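You operate a simulated robot arm through the tools that you are given. There is no shell and no other tool.

You are at the controls of a simulated robot arm. One attempt, no reset.

## Task
Strap the row in the cradle to 50 newtons and lock the winch.
Fine: the strap clip goes on the stud on the winch.

It is judged by the outcome, as a careful person would: the job done as asked, and still so three seconds after it is handed in. It fails if anything else is knocked over, pushed out of place, dropped, spilled or broken.

## Robot
A 7-joint arm with a two-finger parallel gripper, fixed in place. Base frame: the origin is on the floor under the middle of its stand, x ahead of it, y to its left, z up. Units: mm, degrees, N and s.
It reaches about 1372 mm from its shoulder. Its first joint turns from -149.0 to 149.0 degrees. Payload 3.43 kg.
The TCP is the grasp point between the finger pads, 30 mm short of the fingertips. In the tool frame z runs along the fingers and y along their closing line. Largest opening 94 mm; finger width 28, thickness 10; the body of the gripper, 50 by 96 mm, starts 55 mm behind the TCP.
Orientation is that of the tool frame in the base frame, as a unit quaternion [w, x, y, z]. With the fingers straight down and closing along the base's y, the tool's x points along the base's -x, its y along +y and its z along -z.

## Interface
- The arm moves only by the tool drive_tool. Its argument "targets" is a list of rows, each a list of 7 numbers: the shift along the tool's x, y, z in units of 500 mm (1.0 is 500 mm), then the turn, a rotation vector about the tool's x, y, z in units of 90 degrees (1.0 is 90 degrees), then the closure in counts, from 0 (fully open) to 255 (shut). In form: [[x, y, z, ax, ay, az, hand], ...]. A call has 1 to 20 rows; each row is the pose to reach, as a shift and turn from the pose commanded when the call began, along the tool's axes at that moment. A call with a number of a shift or a turn outside -1 to 1 is refused whole. Rows are played at 5 a second. More than 50 mm and 8.6 degrees between two rows, or a gripper value outside its range, and nothing of the call is played. A pose out of reach is approached as far as the arm can. The call stops where the force on the tool passes 40 N (or 10 N more than at its start, if that is more) or the arm is blocked; 0.2 s more then pass. Each finger travels about 45 mm/s and halts on what it meets, pressing with about 21 N; the grip force reading is that of the motor and also rises with nothing between the fingers. The clock runs only during rows and for 0.2 s after the last one: add rows that repeat a pose to give the fingers time. It gives the time, the measured TCP pose, the force on the tool (base axes), the opening and the grip force at its end, in the units of the frame above (readings bear some noise), with the torque about the TCP (base axes, N m) and any sound that the robot's microphone picked up.
- Cameras (640 x 400 px; columns grow to the right, rows downward): "scene" is fixed at [44.1, -505.5, 1392.4]; the picture's right is [-0.72, -0.70, 0.00], its down [-0.46, 0.47, -0.75] and it looks along [0.53, -0.54, -0.66] (base axes); focal length 252 px, centre (320, 200). "wrist" rides on the gripper at [76, 14, -103] in the tool frame; the picture's right is [-0.18, 0.98, 0.00], its down [-0.75, -0.14, -0.64] and it looks along [-0.63, -0.12, 0.77] (tool axes); focal length 243 px, centre (320, 200). There is no depth. A picture from a camera that has moved, and an enlarged one, comes with that camera's place and axes in the base frame and with its lens. The place of the scene camera against the robot may be out by one fixed shift of up to 18 mm in any direction.
- snapshot(camera): a new picture of that camera. It takes no simulated time.
- enlarge(camera, box): a new picture of the part [left, top, right, bottom] of that camera's present view, enlarged. It takes no simulated time.
- finish_job(): hands the job in; it is judged then, once.

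Places have to be worked out from the pictures, the camera data and where the tool is seen. Open the gripper and draw the arm clear of the work before you hand the job in, unless the task says otherwise.

The tools are called after "Request:" by a JSON object that holds its "op" and its "data". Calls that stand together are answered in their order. drive_tool: Moves the arm, as the interface text tells. Its arguments: {"type":"object","properties":{"targets":{"type":"array","items":{"type":"array","items":{"type":"number"}}}},"required":["targets"]} The other tools are called the same way: snapshot (camera) takes a picture; enlarge (camera, box) takes an enlarged picture of a part of a camera's view; finish_job () hands the job in.

At the start:

```text
t: 0.0
ee_pos: [744.4, -649.6, 1187.7]
ee_rot: [0.0, 0.0, 1.0, 0.0]
contact_force: [-0.2, 0.1, 0.5]
ft_torque: [0.02, 0.0, -0.04]
finger_gap: 93.8
gripper_force: 0.1
```

scene: 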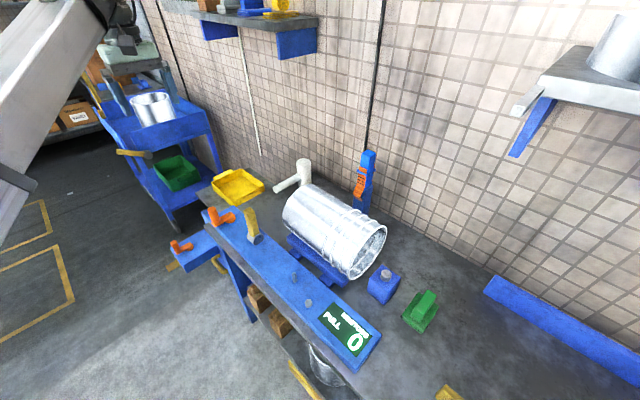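
wrist: 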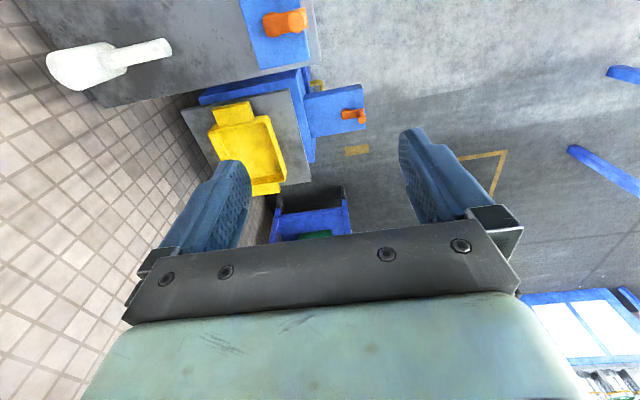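

I start by looking closely at the scene to identify the cradle, strap, clip, winch and lock.

Request:
{"op": "enlarge", "data": {"camera": "scene", "box": [160, 140, 320, 280]}}

Request:
{"op": "enlarge", "data": {"camera": "scene", "box": [260, 140, 460, 380]}}

Request:
{"op": "enlarge", "data": {"camera": "scene", "box": [300, 280, 400, 380]}}

Request:
{"op": "snapshot", "data": {"camera": "wrist"}}

```text
2.86 times, centred on (240, 210) of scene
camera zoom: at [44.1, -505.5, 1392.4], right [-0.72, -0.7, 0.0], down [-0.46, 0.47, -0.75], along [0.53, -0.54, -0.66], focal length 720 px, centre (549, 171)
```

zoom: 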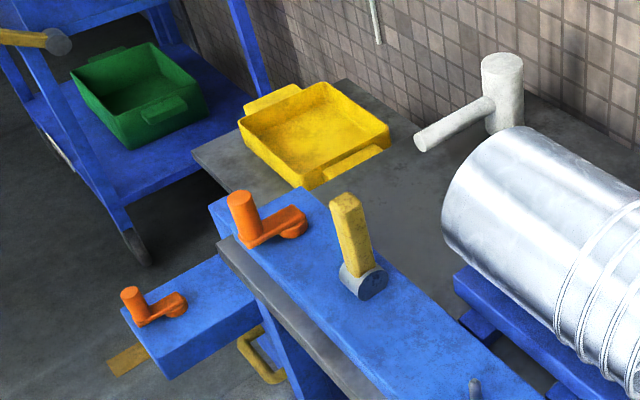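

```text
1.67 times, centred on (360, 260) of scene
camera zoom: at [44.1, -505.5, 1392.4], right [-0.72, -0.7, 0.0], down [-0.46, 0.47, -0.75], along [0.53, -0.54, -0.66], focal length 420 px, centre (253, 100)
```

zoom: 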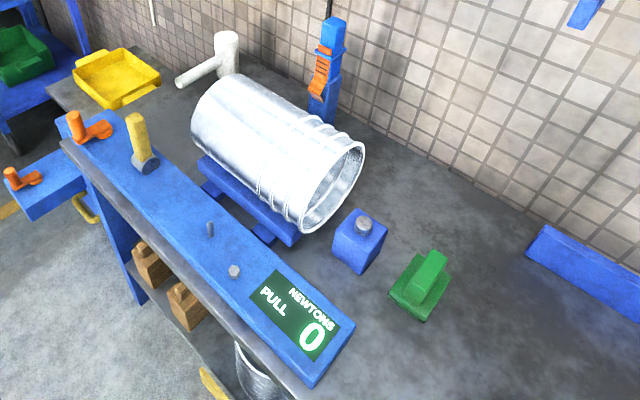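

```text
4.00 times, centred on (350, 330) of scene
camera zoom: at [44.1, -505.5, 1392.4], right [-0.72, -0.7, 0.0], down [-0.46, 0.47, -0.75], along [0.53, -0.54, -0.66], focal length 1008 px, centre (200, -320)
```

zoom: 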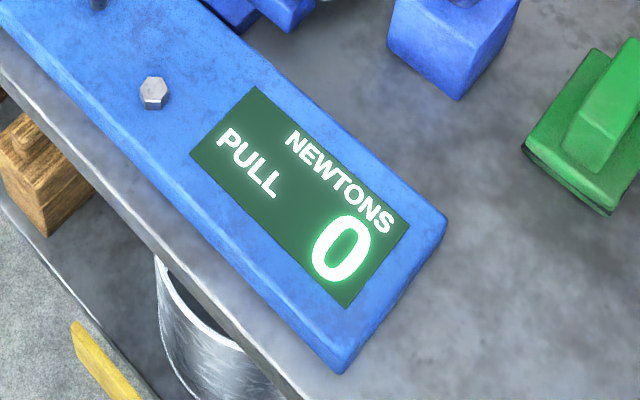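

```text
taken
camera wrist: at [669.0, -635.6, 1289.9], right [0.18, 0.98, 0.0], down [0.75, -0.14, 0.64], along [0.63, -0.12, -0.77], focal length 243 px, centre (320, 200)
```

wrist: 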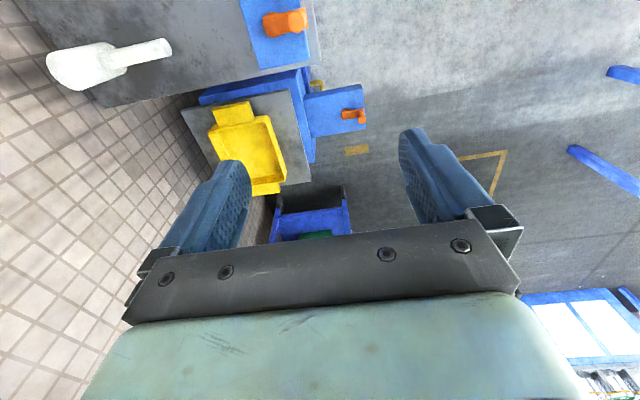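

The winch box seems to run along x at about y≈-720, z≈770, with the drum behind it. I'll move back along -x at the same height to view the bench with the wrist camera.

Request:
{"op": "drive_tool", "data": {"targets": [[0.08, 0, 0, 0, 0, 0, 0], [0.16, 0, 0, 0, 0, 0, 0], [0.24, 0, 0, 0, 0, 0, 0], [0.32, 0, 0, 0, 0, 0, 0], [0.4, 0, 0, 0, 0, 0, 0], [0.48, 0, 0, 0, 0, 0, 0], [0.56, 0, 0, 0, 0, 0, 0], [0.64, 0, 0, 0, 0, 0, 0], [0.72, 0, 0, 0, 0, 0, 0], [0.8, 0, 0, 0, 0, 0, 0], [0.8, 0, 0, 0, 0, 0, 0]]}}

Request:
{"op": "snapshot", "data": {"camera": "wrist"}}

Request:
{"op": "snapshot", "data": {"camera": "scene"}}

```text
t: 2.4
ee_pos: [349.2, -658.6, 1163.7]
ee_rot: [0.006, 0.0, 1.0, -0.013]
contact_force: [0.5, -0.2, 0.5]
ft_torque: [0.01, 0.0, 0.01]
finger_gap: 93.9
gripper_force: 0.1
out of reach, approached as far as the arm can: row 6, 7, 8, 9, 10, 11
```

```text
taken
camera wrist: at [272.1, -642.7, 1265.2], right [0.18, 0.98, -0.02], down [0.75, -0.12, 0.65], along [0.64, -0.14, -0.76], focal length 243 px, centre (320, 200)
```

wrist: 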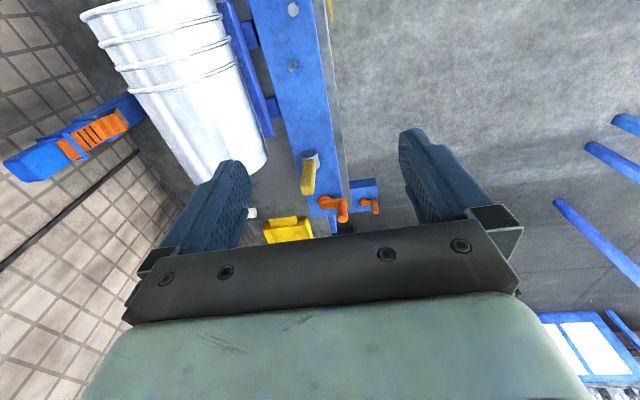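

```text
taken
```

scene: 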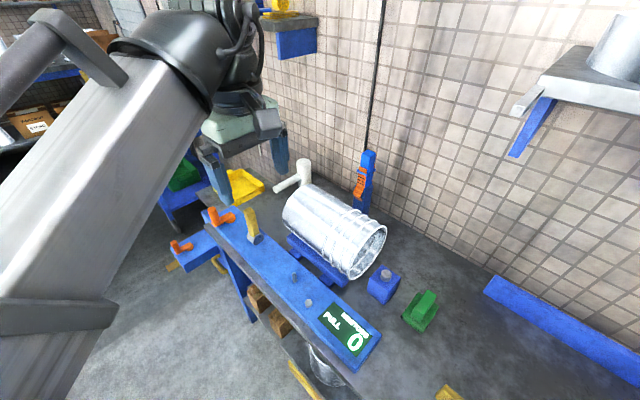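

The row is a stack of nested pails, and there's a blue post with an orange part behind it. I'll enlarge both views to learn what each part is.

Request:
{"op": "enlarge", "data": {"camera": "wrist", "box": [0, 60, 160, 200]}}

Request:
{"op": "enlarge", "data": {"camera": "wrist", "box": [220, 0, 400, 240]}}

Request:
{"op": "enlarge", "data": {"camera": "scene", "box": [330, 140, 400, 220]}}

Request:
{"op": "enlarge", "data": {"camera": "scene", "box": [260, 220, 380, 370]}}

Request:
{"op": "enlarge", "data": {"camera": "scene", "box": [350, 240, 450, 340]}}

```text
2.86 times, centred on (80, 130) of wrist
camera zoom: at [272.1, -642.7, 1265.2], right [0.18, 0.98, -0.02], down [0.75, -0.12, 0.65], along [0.64, -0.14, -0.76], focal length 693 px, centre (1006, 400)
```

zoom: 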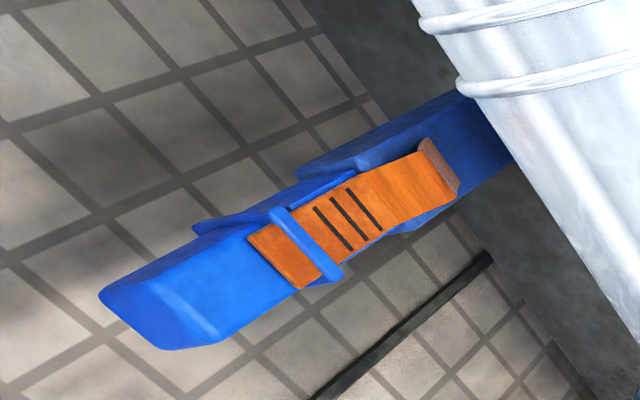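

```text
1.67 times, centred on (310, 120) of wrist
camera zoom: at [272.1, -642.7, 1265.2], right [0.18, 0.98, -0.02], down [0.75, -0.12, 0.65], along [0.64, -0.14, -0.76], focal length 404 px, centre (337, 333)
```

zoom: 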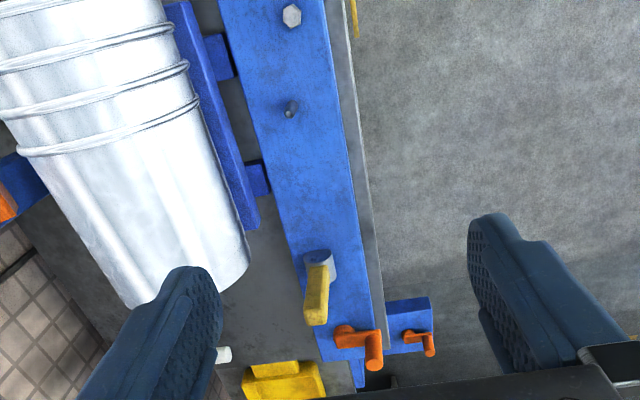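

```text
5.00 times, centred on (365, 180) of scene
camera zoom: at [44.1, -505.5, 1392.4], right [-0.72, -0.7, 0.0], down [-0.46, 0.47, -0.75], along [0.53, -0.54, -0.66], focal length 1261 px, centre (95, 300)
```

zoom: 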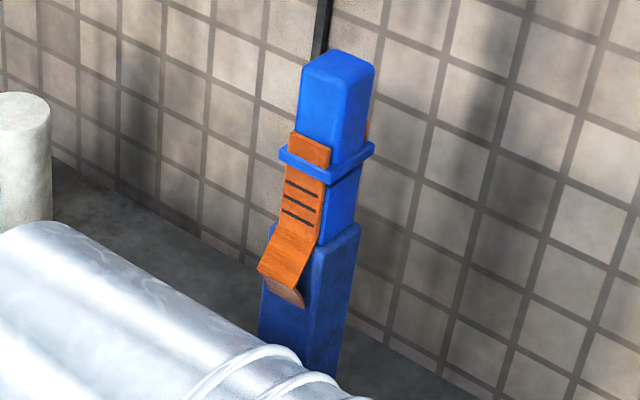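

```text
2.67 times, centred on (320, 295) of scene
camera zoom: at [44.1, -505.5, 1392.4], right [-0.72, -0.7, 0.0], down [-0.46, 0.47, -0.75], along [0.53, -0.54, -0.66], focal length 672 px, centre (320, -53)
```

zoom: 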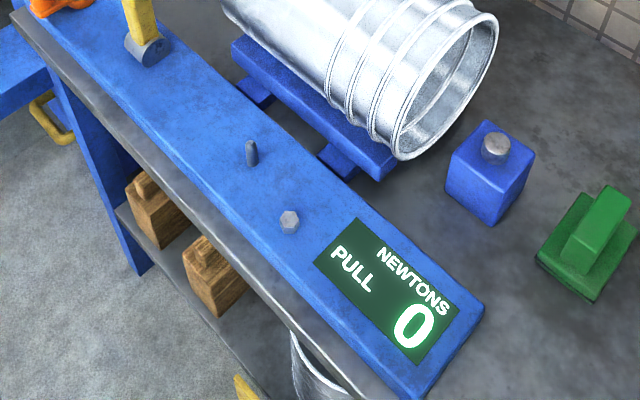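

```text
4.00 times, centred on (400, 290) of scene
camera zoom: at [44.1, -505.5, 1392.4], right [-0.72, -0.7, 0.0], down [-0.46, 0.47, -0.75], along [0.53, -0.54, -0.66], focal length 1008 px, centre (0, -160)
```

zoom: 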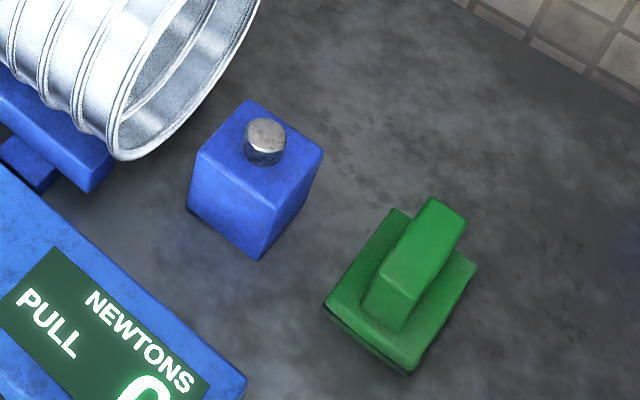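

The blue tower is at about (364, -1015), with its top near z≈1043 and an orange strip on its +y face. I'll turn the wrist camera towards the wall and move in for a closer look, staying above everything.

Request:
{"op": "drive_tool", "data": {"targets": [[-0.008, -0.036, 0.006, 0, 0, 0.0833, 0], [-0.016, -0.071, 0.012, 0, 0, 0.1667, 0], [-0.024, -0.107, 0.018, 0, 0, 0.25, 0], [-0.032, -0.142, 0.024, 0, 0, 0.3333, 0], [-0.04, -0.178, 0.03, 0, 0, 0.4167, 0], [-0.048, -0.213, 0.036, 0, 0, 0.5, 0], [-0.056, -0.249, 0.042, 0, 0, 0.5833, 0], [-0.064, -0.284, 0.048, 0, 0, 0.6667, 0], [-0.072, -0.32, 0.054, 0, 0, 0.75, 0], [-0.08, -0.355, 0.06, 0, 0, 0.8333, 0], [-0.088, -0.391, 0.066, 0, 0, 0.9167, 0], [-0.096, -0.426, 0.073, 0, 0, 1.0, 0], [-0.096, -0.426, 0.073, 0, 0, 1.0, 0]]}}

Request:
{"op": "snapshot", "data": {"camera": "wrist"}}

Request:
{"op": "snapshot", "data": {"camera": "scene"}}

```text
t: 5.2
ee_pos: [397.2, -874.0, 1126.4]
ee_rot: [-0.001, 0.708, 0.707, 0.0]
contact_force: [0.1, -0.6, -0.8]
ft_torque: [0.03, -0.03, -0.02]
finger_gap: 94.4
gripper_force: 0.1
```

```text
taken
camera wrist: at [412.1, -797.8, 1230.1], right [0.98, -0.19, 0.0], down [-0.14, -0.75, 0.64], along [-0.12, -0.63, -0.77], focal length 243 px, centre (320, 200)
```

wrist: 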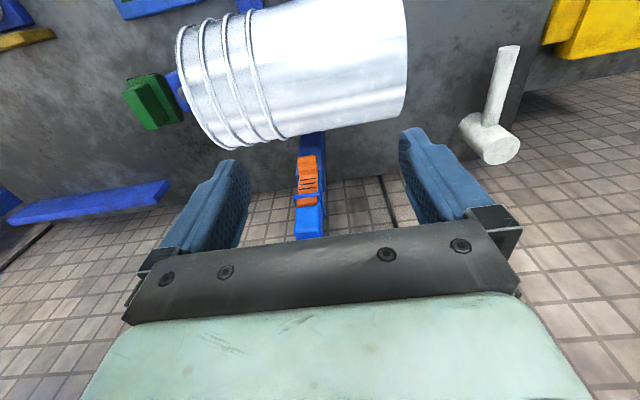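

```text
taken
```

scene: 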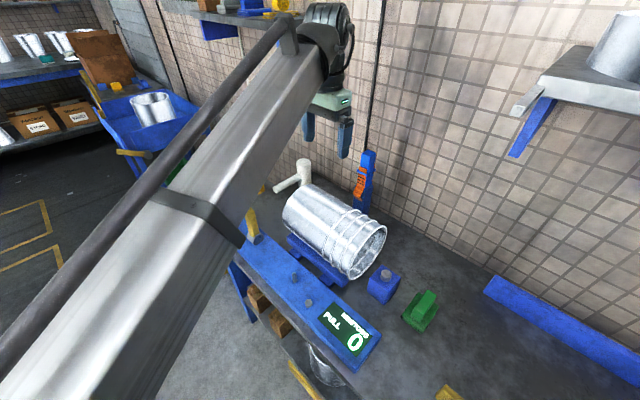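

Request:
{"op": "enlarge", "data": {"camera": "wrist", "box": [260, 120, 360, 250]}}

Request:
{"op": "enlarge", "data": {"camera": "wrist", "box": [100, 0, 420, 160]}}

```text
3.08 times, centred on (310, 185) of wrist
camera zoom: at [412.1, -797.8, 1230.1], right [0.98, -0.19, 0.0], down [-0.14, -0.75, 0.64], along [-0.12, -0.63, -0.77], focal length 746 px, centre (351, 246)
```

zoom: 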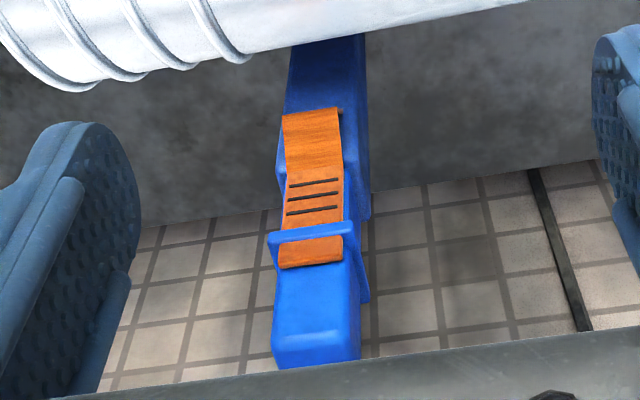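

```text
2.00 times, centred on (260, 80) of wrist
camera zoom: at [412.1, -797.8, 1230.1], right [0.98, -0.19, 0.0], down [-0.14, -0.75, 0.64], along [-0.12, -0.63, -0.77], focal length 485 px, centre (440, 440)
```

zoom: 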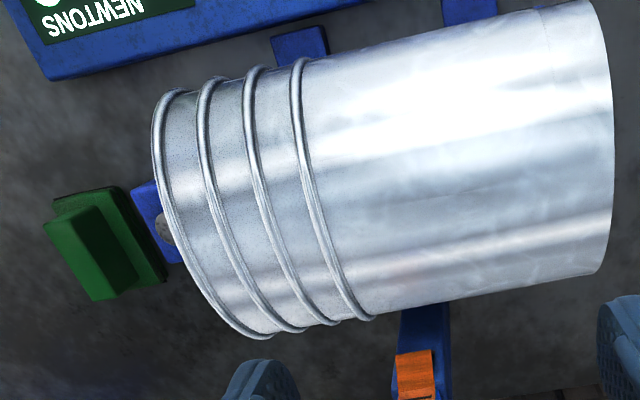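

The bright blue upper part looks like a separate piece sitting in a darker blue holder. I'll tilt the hand and back off for a more horizontal view of it.

Request:
{"op": "drive_tool", "data": {"targets": [[0.035, -0.01, 0.035, 0, -0.078, 0, 0], [0.07, -0.02, 0.07, 0, -0.156, 0, 0], [0.105, -0.03, 0.105, 0, -0.233, 0, 0], [0.138, -0.042, 0.142, 0, -0.311, 0, 0], [0.138, -0.042, 0.142, 0, -0.311, 0, 0]]}}

Request:
{"op": "snapshot", "data": {"camera": "wrist"}}

Request:
{"op": "enlarge", "data": {"camera": "wrist", "box": [230, 80, 370, 240]}}

```text
t: 6.4
ee_pos: [376.0, -804.8, 1056.5]
ee_rot: [0.172, 0.686, 0.686, -0.171]
contact_force: [-0.5, 0.5, -0.3]
ft_torque: [-0.07, -0.05, -0.03]
finger_gap: 93.7
gripper_force: 0.2
```

```text
taken
camera wrist: at [390.2, -689.2, 1111.9], right [0.98, -0.16, 0.09], down [-0.14, -0.36, 0.92], along [-0.12, -0.92, -0.38], focal length 243 px, centre (320, 200)
```

wrist: 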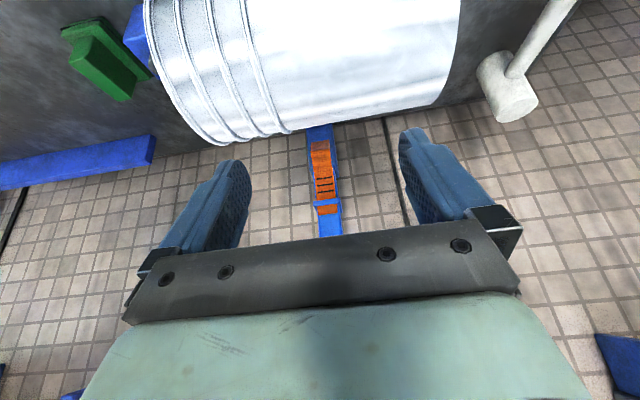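

```text
2.50 times, centred on (300, 160) of wrist
camera zoom: at [390.2, -689.2, 1111.9], right [0.98, -0.16, 0.09], down [-0.14, -0.36, 0.92], along [-0.12, -0.92, -0.38], focal length 606 px, centre (370, 300)
```

zoom: 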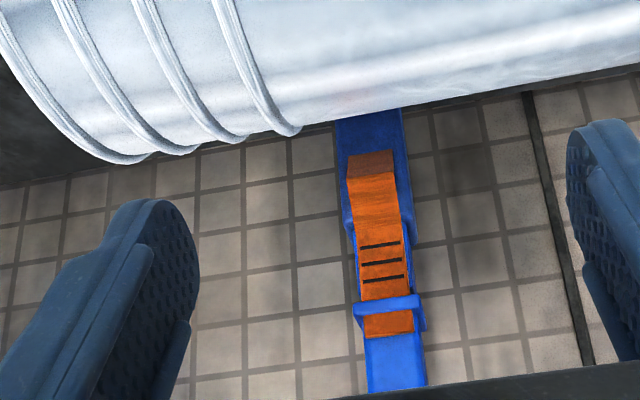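

Request:
{"op": "enlarge", "data": {"camera": "wrist", "box": [295, 125, 355, 240]}}

Request:
{"op": "enlarge", "data": {"camera": "scene", "box": [345, 145, 385, 215]}}

```text
3.48 times, centred on (325, 182) of wrist
camera zoom: at [390.2, -689.2, 1111.9], right [0.98, -0.16, 0.09], down [-0.14, -0.36, 0.92], along [-0.12, -0.92, -0.38], focal length 844 px, centre (303, 261)
```

zoom: 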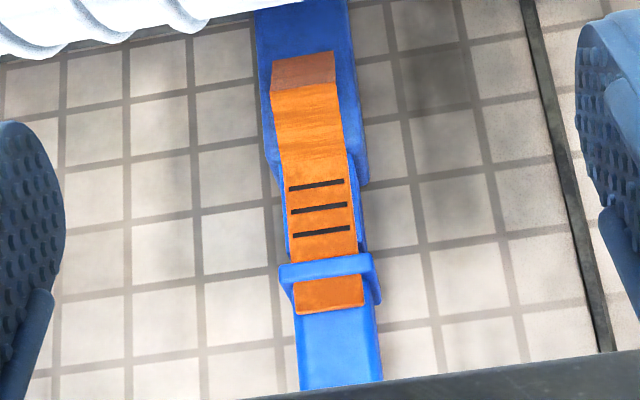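

```text
5.71 times, centred on (365, 180) of scene
camera zoom: at [44.1, -505.5, 1392.4], right [-0.72, -0.7, 0.0], down [-0.46, 0.47, -0.75], along [0.53, -0.54, -0.66], focal length 1441 px, centre (63, 314)
```

zoom: 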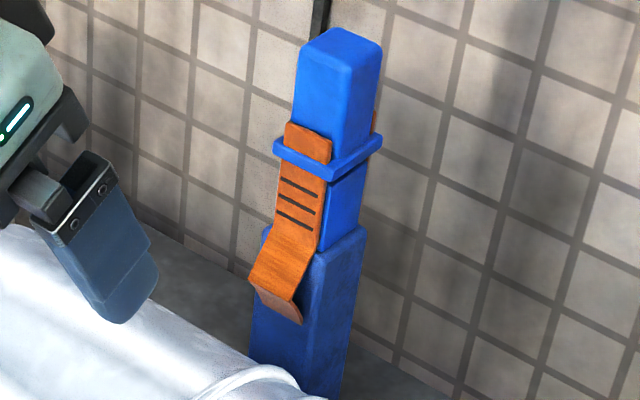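

Triangulating from the two wrist views puts the clip's handle block at about (360, -999), with its top at z≈1044 and collar at z≈990. I'll set the tool vertical above it, fingers closing along x, and check the alignment.

Request:
{"op": "drive_tool", "data": {"targets": [[-0.069, -0.005, 0.0085, 0, 0.052, 0, 0], [-0.137, -0.011, 0.017, 0, 0.104, 0, 0], [-0.206, -0.016, 0.0255, 0, 0.1555, 0, 0], [-0.275, -0.021, 0.034, 0, 0.207, 0, 0], [-0.343, -0.027, 0.0425, 0, 0.259, 0, 0], [-0.412, -0.032, 0.051, 0, 0.311, 0, 0], [-0.412, -0.032, 0.051, 0, 0.311, 0, 0]]}}

Request:
{"op": "snapshot", "data": {"camera": "wrist"}}

Request:
{"op": "enlarge", "data": {"camera": "scene", "box": [310, 90, 430, 240]}}

```text
t: 8.0
ee_pos: [358.8, -997.0, 1130.6]
ee_rot: [-0.001, 0.707, 0.707, 0.0]
contact_force: [-0.4, -0.6, 0.7]
ft_torque: [0.0, 0.0, -0.03]
finger_gap: 94.0
gripper_force: 0.0
```

```text
taken
camera wrist: at [374.4, -920.8, 1233.6], right [0.98, -0.18, 0.0], down [-0.14, -0.75, 0.64], along [-0.12, -0.63, -0.77], focal length 243 px, centre (320, 200)
```

wrist: 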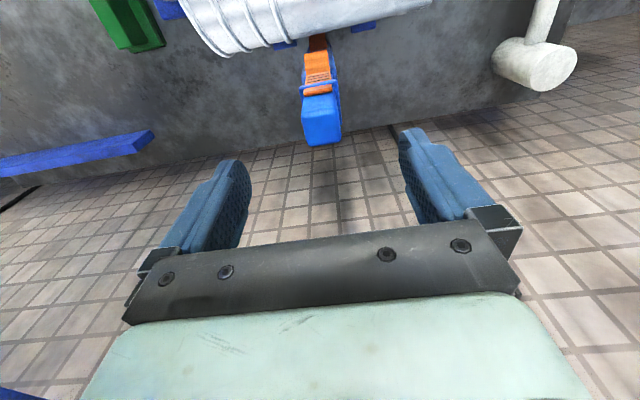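

```text
2.67 times, centred on (370, 165) of scene
camera zoom: at [44.1, -505.5, 1392.4], right [-0.72, -0.7, 0.0], down [-0.46, 0.47, -0.75], along [0.53, -0.54, -0.66], focal length 672 px, centre (187, 293)
```

zoom: 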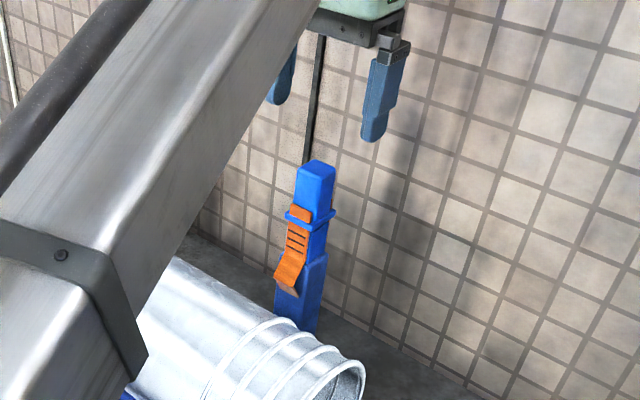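

Request:
{"op": "enlarge", "data": {"camera": "wrist", "box": [270, 20, 370, 160]}}

```text
2.86 times, centred on (320, 90) of wrist
camera zoom: at [374.4, -920.8, 1233.6], right [0.98, -0.18, 0.0], down [-0.14, -0.75, 0.64], along [-0.12, -0.63, -0.77], focal length 693 px, centre (320, 514)
```

zoom: 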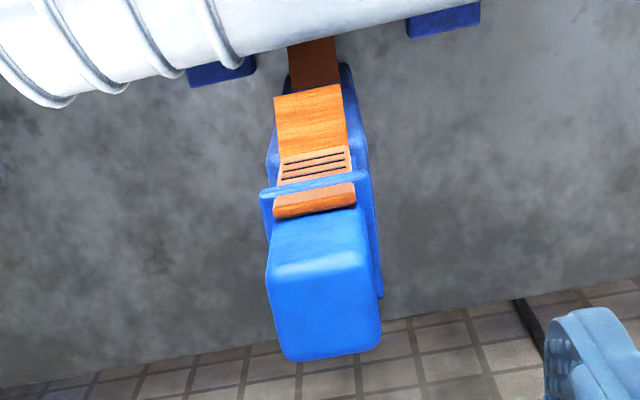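

The handle top is centred at (360.4, -1000.5), roughly 28 mm square. I'll descend to TCP z≈1032 so the fingertips stay just above the collar, then close on the x faces.

Request:
{"op": "drive_tool", "data": {"targets": [[-0.004, 0.001, 0.05, 0, 0, 0, 0], [-0.005, 0.001, 0.1, 0, 0, 0, 0], [-0.005, 0.001, 0.15, 0, 0, 0, 0], [-0.005, 0.001, 0.18, 0, 0, 0, 0], [-0.005, 0.001, 0.196, 0, 0, 0, 0], [-0.005, 0.001, 0.196, 0, 0, 0, 0]]}}

Request:
{"op": "snapshot", "data": {"camera": "wrist"}}

Request:
{"op": "enlarge", "data": {"camera": "scene", "box": [310, 110, 430, 240]}}

```text
t: 9.4
ee_pos: [359.7, -1000.3, 1032.6]
ee_rot: [-0.001, 0.707, 0.707, 0.0]
contact_force: [0.2, 0.1, 0.2]
ft_torque: [0.04, -0.02, 0.02]
finger_gap: 94.0
gripper_force: 0.2
```

```text
taken
camera wrist: at [374.9, -924.3, 1134.4], right [0.98, -0.18, 0.0], down [-0.14, -0.75, 0.64], along [-0.12, -0.63, -0.77], focal length 243 px, centre (320, 200)
```

wrist: 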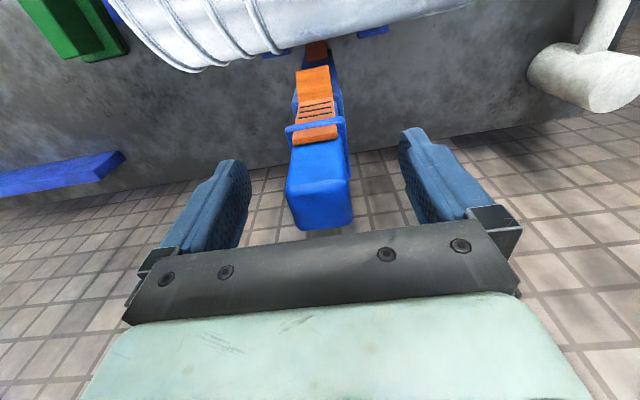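

```text
3.08 times, centred on (370, 175) of scene
camera zoom: at [44.1, -505.5, 1392.4], right [-0.72, -0.7, 0.0], down [-0.46, 0.47, -0.75], along [0.53, -0.54, -0.66], focal length 776 px, centre (166, 277)
```

zoom: 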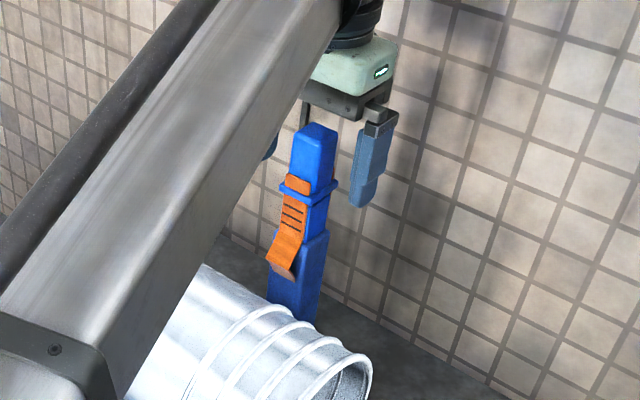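

The fingers straddle the handle above the collar with nothing touching. I close on it.

Request:
{"op": "drive_tool", "data": {"targets": [[0, 0, 0, 0, 0, 0, 255], [0, 0, 0, 0, 0, 0, 255], [0, 0, 0, 0, 0, 0, 255], [0, 0, 0, 0, 0, 0, 255], [0, 0, 0, 0, 0, 0, 255], [0, 0, 0, 0, 0, 0, 255], [0, 0, 0, 0, 0, 0, 255]]}}

Request:
{"op": "snapshot", "data": {"camera": "wrist"}}

```text
t: 11.0
ee_pos: [358.7, -1000.5, 1031.5]
ee_rot: [-0.001, 0.707, 0.707, 0.0]
contact_force: [0.0, 0.1, 0.0]
ft_torque: [0.03, 0.01, 0.0]
finger_gap: 33.9
gripper_force: 20.9
```

```text
taken
camera wrist: at [374.9, -924.3, 1134.5], right [0.98, -0.18, 0.0], down [-0.14, -0.75, 0.64], along [-0.12, -0.63, -0.77], focal length 243 px, centre (320, 200)
```

wrist: 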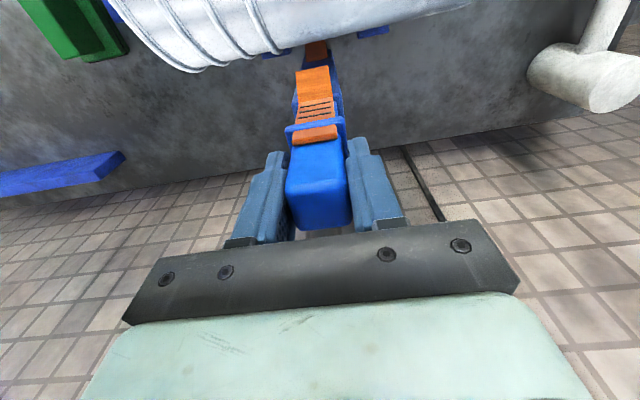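

The grip is firm at 33.9 mm. I lift slowly and watch the force.

Request:
{"op": "drive_tool", "data": {"targets": [[0, 0, -0.01, 0, 0, 0, 255], [0, 0, -0.02, 0, 0, 0, 255], [0, 0, -0.04, 0, 0, 0, 255], [0, 0, -0.06, 0, 0, 0, 255], [0, 0, -0.08, 0, 0, 0, 255], [0, 0, -0.08, 0, 0, 0, 255]]}}

Request:
{"op": "snapshot", "data": {"camera": "wrist"}}

Request:
{"op": "enlarge", "data": {"camera": "scene", "box": [310, 110, 430, 240]}}

```text
t: 12.4
ee_pos: [359.6, -1000.9, 1072.0]
ee_rot: [0.0, 0.707, 0.707, 0.0]
contact_force: [0.0, 0.0, -2.2]
ft_torque: [0.02, 0.03, -0.01]
finger_gap: 34.0
gripper_force: 21.1
```

```text
taken
camera wrist: at [375.2, -924.5, 1174.9], right [0.98, -0.18, 0.0], down [-0.14, -0.75, 0.64], along [-0.12, -0.63, -0.77], focal length 243 px, centre (320, 200)
```

wrist: 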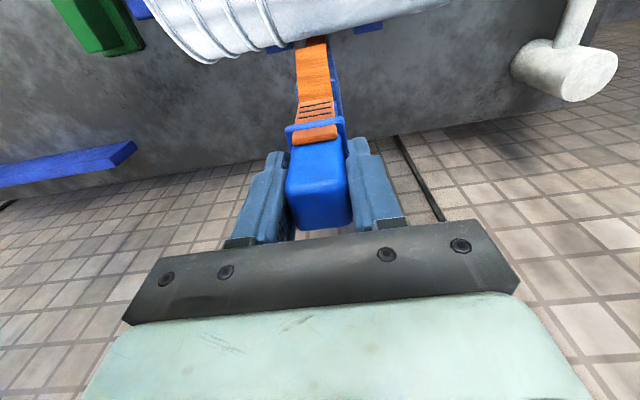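

```text
3.08 times, centred on (370, 175) of scene
camera zoom: at [44.1, -505.5, 1392.4], right [-0.72, -0.7, 0.0], down [-0.46, 0.47, -0.75], along [0.53, -0.54, -0.66], focal length 776 px, centre (166, 277)
```

zoom: 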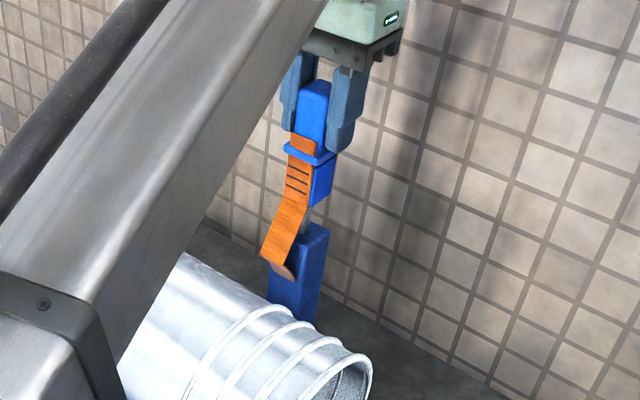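

The clip came off a peg on the dark post, with orange webbing running down to it, so this is the strap clip. I lift further to see its underside and the peg.

Request:
{"op": "drive_tool", "data": {"targets": [[0, 0, -0.04, 0, 0, 0, 255], [0, 0, -0.08, 0, 0, 0, 255], [0, 0, -0.12, 0, 0, 0, 255], [0, 0, -0.12, 0, 0, 0, 255]]}}

Request:
{"op": "snapshot", "data": {"camera": "wrist"}}

Request:
{"op": "enlarge", "data": {"camera": "scene", "box": [310, 90, 430, 240]}}

Request:
{"op": "snapshot", "data": {"camera": "scene"}}

```text
t: 13.4
ee_pos: [360.3, -999.8, 1131.9]
ee_rot: [0.0, 0.707, 0.707, 0.0]
contact_force: [-0.1, -0.3, -0.8]
ft_torque: [0.01, 0.01, 0.02]
finger_gap: 34.4
gripper_force: 21.0
```

```text
taken
camera wrist: at [375.0, -923.9, 1234.4], right [0.98, -0.18, 0.0], down [-0.14, -0.75, 0.64], along [-0.12, -0.63, -0.77], focal length 243 px, centre (320, 200)
```

wrist: 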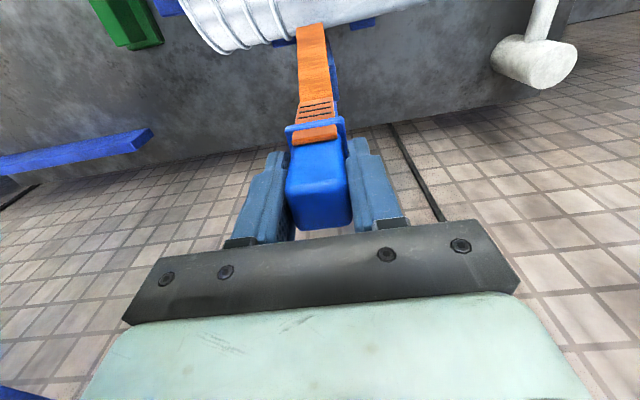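

```text
2.67 times, centred on (370, 165) of scene
camera zoom: at [44.1, -505.5, 1392.4], right [-0.72, -0.7, 0.0], down [-0.46, 0.47, -0.75], along [0.53, -0.54, -0.66], focal length 672 px, centre (187, 293)
```

zoom: 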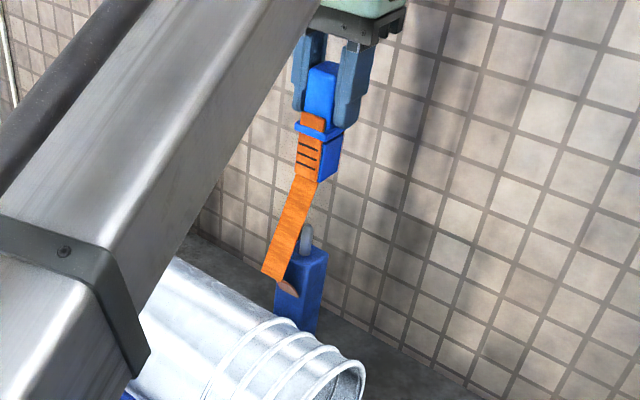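

```text
taken
```

scene: 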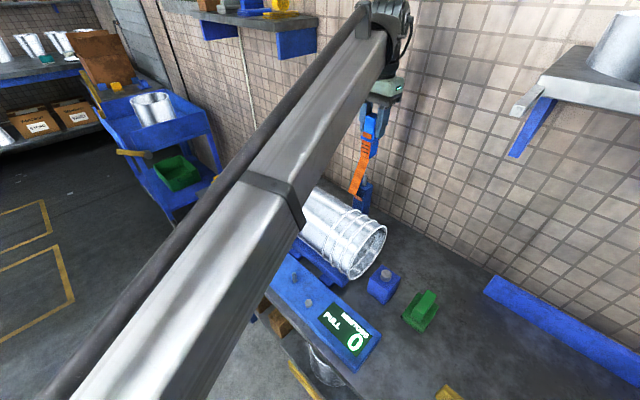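

The clip's bottom is about 94 mm below the TCP, well above the pails. I carry it toward the winch and watch how the strap follows.

Request:
{"op": "drive_tool", "data": {"targets": [[0.05, 0, -0.01, 0, 0, 0, 255], [0.1, 0, -0.02, 0, 0, 0, 255], [0.15, 0, -0.03, 0, 0, 0, 255], [0.2, 0, -0.03, 0, 0, 0, 255], [0.2, 0, -0.03, 0, 0, 0, 255]]}}

Request:
{"op": "snapshot", "data": {"camera": "wrist"}}

Request:
{"op": "enlarge", "data": {"camera": "scene", "box": [290, 60, 430, 300]}}

```text
t: 14.6
ee_pos: [361.2, -899.9, 1147.5]
ee_rot: [0.0, 0.708, 0.707, 0.001]
contact_force: [0.2, 0.3, -1.6]
ft_torque: [-0.02, 0.05, -0.02]
finger_gap: 34.0
gripper_force: 21.5
```

```text
taken
camera wrist: at [376.3, -823.6, 1250.1], right [0.98, -0.18, 0.0], down [-0.14, -0.75, 0.64], along [-0.12, -0.63, -0.77], focal length 243 px, centre (320, 200)
```

wrist: 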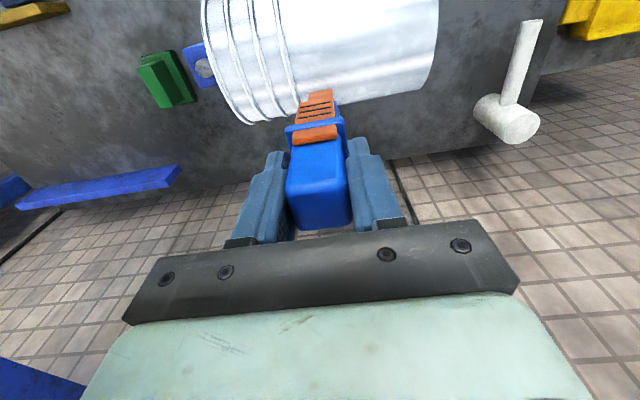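

```text
1.67 times, centred on (360, 180) of scene
camera zoom: at [44.1, -505.5, 1392.4], right [-0.72, -0.7, 0.0], down [-0.46, 0.47, -0.75], along [0.53, -0.54, -0.66], focal length 420 px, centre (253, 233)
```

zoom: 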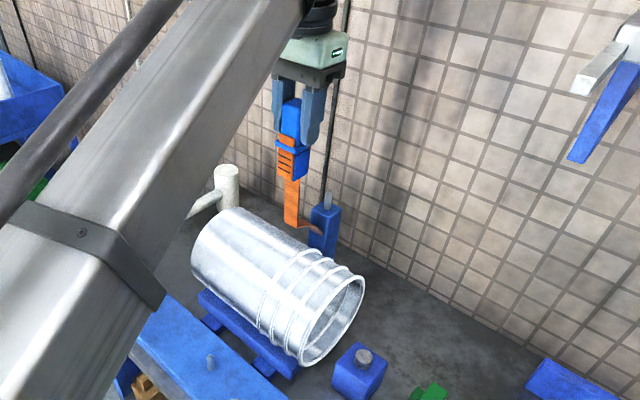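

Force stays small and the strap pays out freely. I continue toward the winch.

Request:
{"op": "drive_tool", "data": {"targets": [[0.05, 0, 0, 0, 0, 0, 255], [0.1, 0, 0, 0, 0, 0, 255], [0.15, 0, 0, 0, 0, 0, 255], [0.2, 0, 0, 0, 0, 0, 255], [0.2, 0, 0, 0, 0, 0, 255]]}}

Request:
{"op": "snapshot", "data": {"camera": "wrist"}}

Request:
{"op": "enlarge", "data": {"camera": "scene", "box": [240, 60, 430, 340]}}

```text
t: 15.8
ee_pos: [359.5, -800.3, 1147.1]
ee_rot: [0.001, 0.707, 0.707, 0.0]
contact_force: [0.0, -0.1, -1.4]
ft_torque: [-0.02, 0.02, 0.02]
finger_gap: 34.0
gripper_force: 20.9
```

```text
taken
camera wrist: at [375.5, -723.9, 1251.0], right [0.98, -0.18, 0.0], down [-0.14, -0.75, 0.64], along [-0.12, -0.63, -0.77], focal length 243 px, centre (320, 200)
```

wrist: 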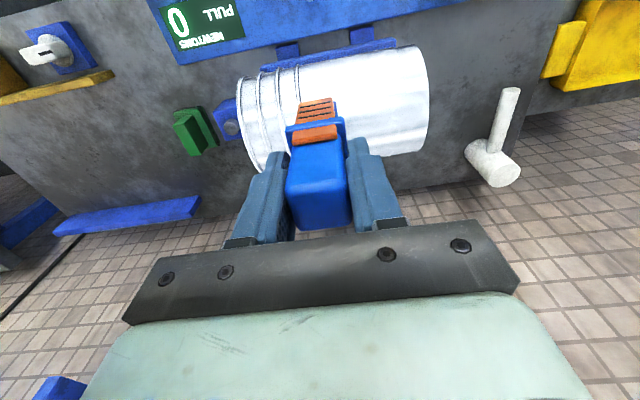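

```text
1.43 times, centred on (335, 200) of scene
camera zoom: at [44.1, -505.5, 1392.4], right [-0.72, -0.7, 0.0], down [-0.46, 0.47, -0.75], along [0.53, -0.54, -0.66], focal length 360 px, centre (299, 200)
```

zoom: 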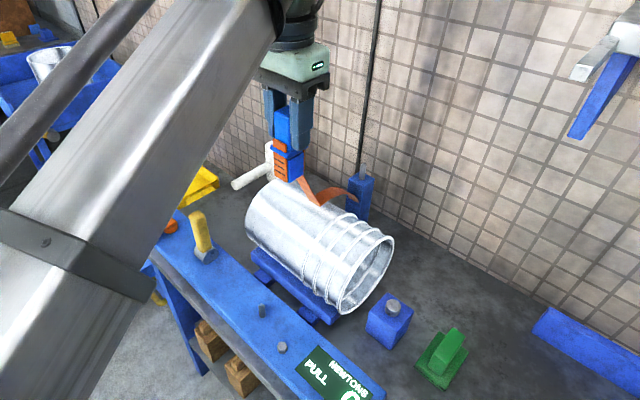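

The strap is draping over the pails nicely. I go just past the stud line and slightly lower to see the stud in the wrist view ahead of the clip.

Request:
{"op": "drive_tool", "data": {"targets": [[0.05, 0, 0.02, 0, 0, 0, 255], [0.1, 0, 0.04, 0, 0, 0, 255], [0.15, 0, 0.06, 0, 0, 0, 255], [0.2, 0, 0.08, 0, 0, 0, 255], [0.22, 0, 0.09, 0, 0, 0, 255], [0.22, 0, 0.09, 0, 0, 0, 255]]}}

Request:
{"op": "snapshot", "data": {"camera": "wrist"}}

Request:
{"op": "enlarge", "data": {"camera": "wrist", "box": [240, 40, 400, 160]}}

Request:
{"op": "enlarge", "data": {"camera": "scene", "box": [240, 60, 430, 340]}}

```text
t: 17.2
ee_pos: [360.0, -691.0, 1102.4]
ee_rot: [0.0, 0.707, 0.707, 0.0]
contact_force: [-0.1, 0.8, -1.1]
ft_torque: [0.0, -0.01, -0.03]
finger_gap: 34.1
gripper_force: 21.3
```

```text
taken
camera wrist: at [375.5, -614.8, 1205.2], right [0.98, -0.18, 0.0], down [-0.14, -0.75, 0.64], along [-0.12, -0.63, -0.77], focal length 243 px, centre (320, 200)
```

wrist: 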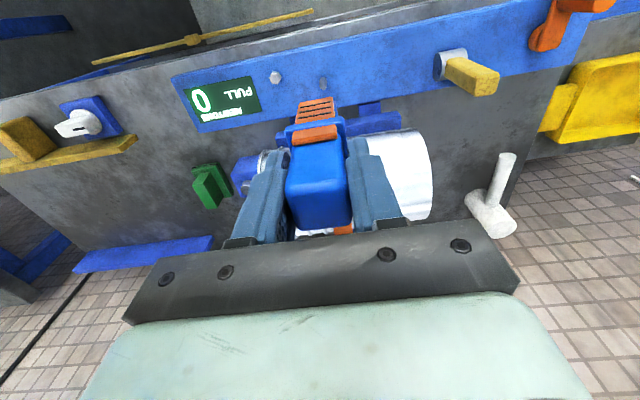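

```text
3.33 times, centred on (320, 100) of wrist
camera zoom: at [375.5, -614.8, 1205.2], right [0.98, -0.18, 0.0], down [-0.14, -0.75, 0.64], along [-0.12, -0.63, -0.77], focal length 809 px, centre (320, 533)
```

zoom: 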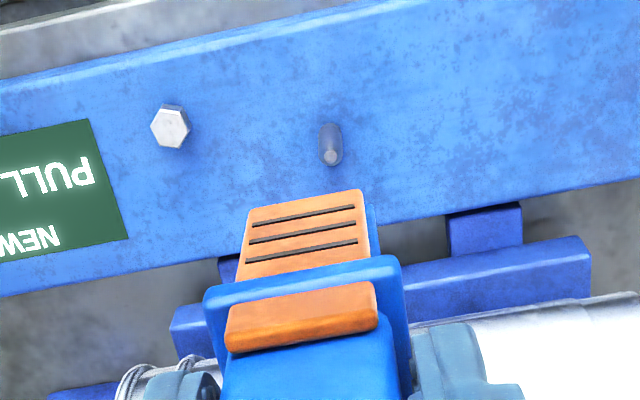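

```text
1.43 times, centred on (335, 200) of scene
camera zoom: at [44.1, -505.5, 1392.4], right [-0.72, -0.7, 0.0], down [-0.46, 0.47, -0.75], along [0.53, -0.54, -0.66], focal length 360 px, centre (299, 200)
```

zoom: 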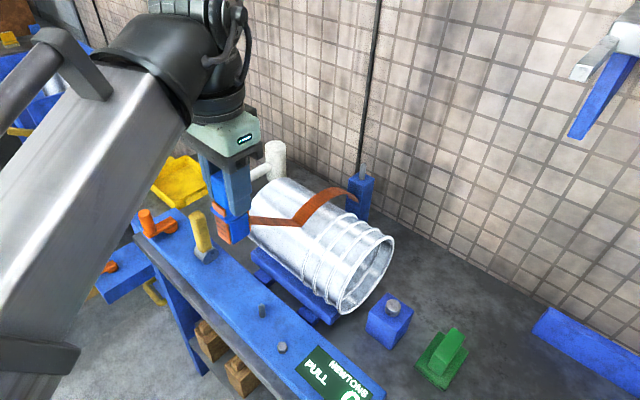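

The stud is at about (360, -721), with its top near z≈804, and the clip already lines up in x. I move to directly above it at z≈1000 and re-measure.

Request:
{"op": "drive_tool", "data": {"targets": [[-0.02, 0, 0.06, 0, 0, 0, 255], [-0.04, 0, 0.12, 0, 0, 0, 255], [-0.06, 0, 0.18, 0, 0, 0, 255], [-0.06, 0, 0.204, 0, 0, 0, 255], [-0.06, 0, 0.204, 0, 0, 0, 255]]}}

Request:
{"op": "enlarge", "data": {"camera": "wrist", "box": [240, 30, 400, 150]}}

Request:
{"op": "enlarge", "data": {"camera": "scene", "box": [220, 140, 380, 320]}}

```text
t: 18.4
ee_pos: [360.2, -721.1, 1001.1]
ee_rot: [0.001, 0.707, 0.707, 0.0]
contact_force: [-0.4, 0.7, -1.9]
ft_torque: [0.0, 0.03, -0.01]
finger_gap: 33.7
gripper_force: 21.3
```

```text
3.33 times, centred on (320, 90) of wrist
camera zoom: at [374.9, -644.5, 1103.5], right [0.98, -0.18, 0.0], down [-0.14, -0.75, 0.64], along [-0.12, -0.63, -0.77], focal length 809 px, centre (320, 567)
```

zoom: 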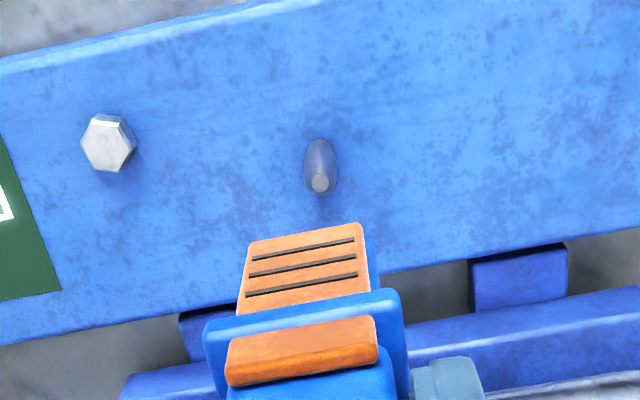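

```text
2.22 times, centred on (300, 230) of scene
camera zoom: at [44.1, -505.5, 1392.4], right [-0.72, -0.7, 0.0], down [-0.46, 0.47, -0.75], along [0.53, -0.54, -0.66], focal length 560 px, centre (364, 133)
```

zoom: 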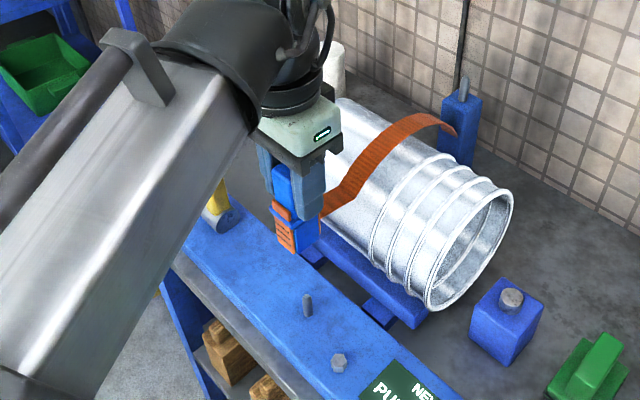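

Estimates agree on the stud at about (359.7, -722.5). I zoom the scene camera to check the clip and stud line up vertically.

Request:
{"op": "enlarge", "data": {"camera": "scene", "box": [270, 200, 330, 290]}}

```text
4.44 times, centred on (300, 245) of scene
camera zoom: at [44.1, -505.5, 1392.4], right [-0.72, -0.7, 0.0], down [-0.46, 0.47, -0.75], along [0.53, -0.54, -0.66], focal length 1121 px, centre (409, 0)
```

zoom: 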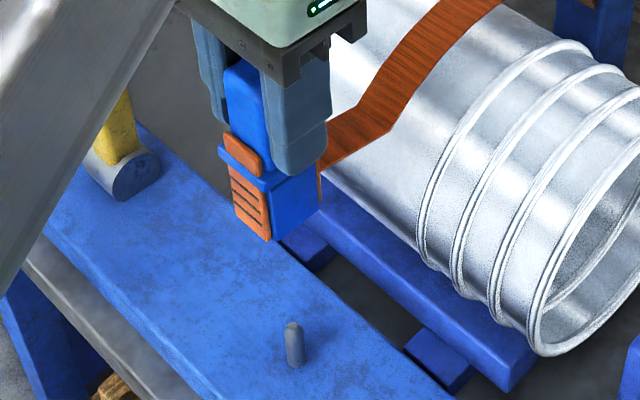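

Wrist and scene views agree to within about 1 mm; I shift 1.2 mm toward -y and lower to just above the stud top.

Request:
{"op": "drive_tool", "data": {"targets": [[-0.0026, 0, 0.05, 0, 0, 0, 255], [-0.0026, 0, 0.1, 0, 0, 0, 255], [-0.0026, 0, 0.15, 0, 0, 0, 255], [-0.0026, 0, 0.19, 0, 0, 0, 255], [-0.0026, 0, 0.19, 0, 0, 0, 255]]}}

Request:
{"op": "enlarge", "data": {"camera": "scene", "box": [260, 220, 330, 300]}}

Request:
{"op": "enlarge", "data": {"camera": "wrist", "box": [240, 30, 400, 150]}}

```text
t: 19.6
ee_pos: [358.6, -722.4, 905.1]
ee_rot: [-0.001, 0.707, 0.707, 0.001]
contact_force: [0.5, 0.4, -1.2]
ft_torque: [-0.04, 0.03, 0.02]
finger_gap: 34.1
gripper_force: 20.9
```

```text
5.00 times, centred on (295, 260) of scene
camera zoom: at [44.1, -505.5, 1392.4], right [-0.72, -0.7, 0.0], down [-0.46, 0.47, -0.75], along [0.53, -0.54, -0.66], focal length 1261 px, centre (445, -100)
```

zoom: 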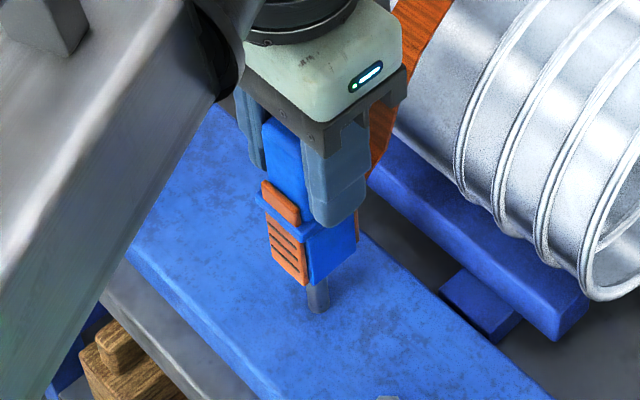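

```text
3.33 times, centred on (320, 90) of wrist
camera zoom: at [374.4, -646.2, 1008.2], right [0.98, -0.18, 0.0], down [-0.14, -0.75, 0.64], along [-0.12, -0.63, -0.77], focal length 809 px, centre (320, 567)
```

zoom: 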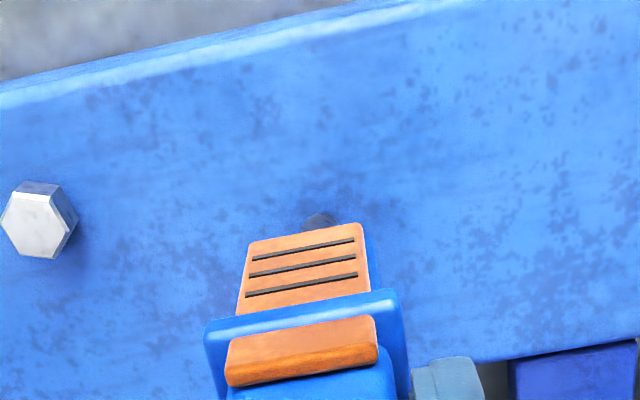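

Stud is still aligned under the clip (wrist column 320). I lower in small steps onto it, relying on the force stop.

Request:
{"op": "drive_tool", "data": {"targets": [[0, 0, 0.01, 0, 0, 0, 255], [0, 0, 0.02, 0, 0, 0, 255], [0, 0, 0.03, 0, 0, 0, 255], [0, 0, 0.04, 0, 0, 0, 255], [0, 0, 0.04, 0, 0, 0, 255]]}}

Request:
{"op": "enlarge", "data": {"camera": "scene", "box": [260, 220, 330, 300]}}

```text
t: 20.8
ee_pos: [359.6, -721.3, 885.3]
ee_rot: [0.001, 0.707, 0.707, 0.0]
contact_force: [-0.4, 3.3, -1.3]
ft_torque: [0.27, 0.01, 0.01]
finger_gap: 33.9
gripper_force: 21.3
```

```text
5.00 times, centred on (295, 260) of scene
camera zoom: at [44.1, -505.5, 1392.4], right [-0.72, -0.7, 0.0], down [-0.46, 0.47, -0.75], along [0.53, -0.54, -0.66], focal length 1261 px, centre (445, -100)
```

zoom: 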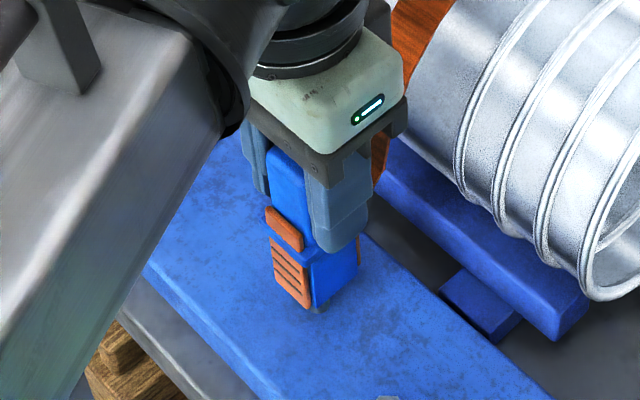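

A small 3.3 N side push toward +y, acting about 80 mm below the TCP, means the stud has entered the socket. I shift about 1 mm to +y and continue down.

Request:
{"op": "drive_tool", "data": {"targets": [[0.0015, 0, 0.005, 0, 0, 0, 255], [0.002, 0, 0.015, 0, 0, 0, 255], [0.002, 0, 0.025, 0, 0, 0, 255], [0.002, 0, 0.035, 0, 0, 0, 255], [0.002, 0, 0.035, 0, 0, 0, 255]]}}

Request:
{"op": "enlarge", "data": {"camera": "scene", "box": [260, 220, 330, 300]}}

```text
t: 22.0
ee_pos: [359.0, -721.1, 866.3]
ee_rot: [0.0, 0.707, 0.707, 0.0]
contact_force: [0.0, 0.1, -1.0]
ft_torque: [-0.02, -0.02, 0.02]
finger_gap: 34.2
gripper_force: 21.3
```

```text
5.00 times, centred on (295, 260) of scene
camera zoom: at [44.1, -505.5, 1392.4], right [-0.72, -0.7, 0.0], down [-0.46, 0.47, -0.75], along [0.53, -0.54, -0.66], focal length 1261 px, centre (445, -100)
```

zoom: 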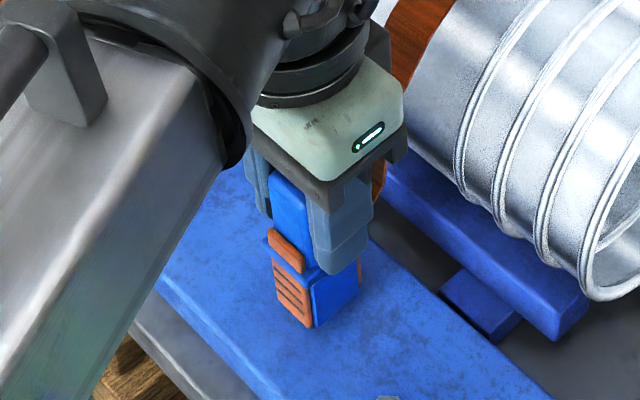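

The side force is gone and the clip slides freely on the stud. I continue down until it seats on the panel.

Request:
{"op": "drive_tool", "data": {"targets": [[0, 0, 0.006, 0, 0, 0, 255], [0, 0, 0.012, 0, 0, 0, 255], [0, 0, 0.018, 0, 0, 0, 255], [0, 0, 0.024, 0, 0, 0, 255], [0, 0, 0.03, 0, 0, 0, 255]]}}

Request:
{"op": "enlarge", "data": {"camera": "scene", "box": [260, 220, 330, 300]}}

```text
t: 23.2
ee_pos: [358.7, -720.1, 852.8]
ee_rot: [0.0, 0.707, 0.708, -0.001]
contact_force: [0.0, -0.3, 17.7]
ft_torque: [-0.01, 0.03, 0.02]
finger_gap: 34.2
gripper_force: 21.0
```

```text
5.00 times, centred on (295, 260) of scene
camera zoom: at [44.1, -505.5, 1392.4], right [-0.72, -0.7, 0.0], down [-0.46, 0.47, -0.75], along [0.53, -0.54, -0.66], focal length 1261 px, centre (445, -100)
```

zoom: 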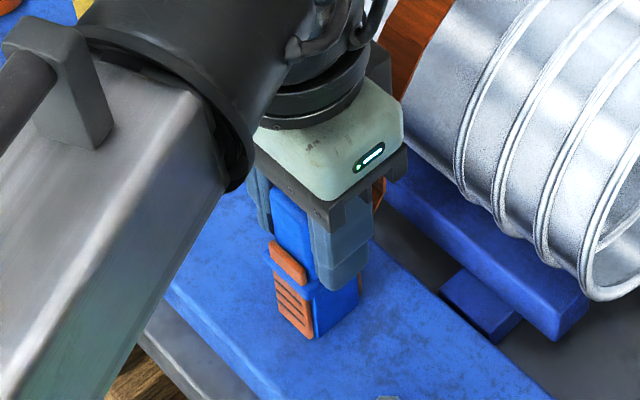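

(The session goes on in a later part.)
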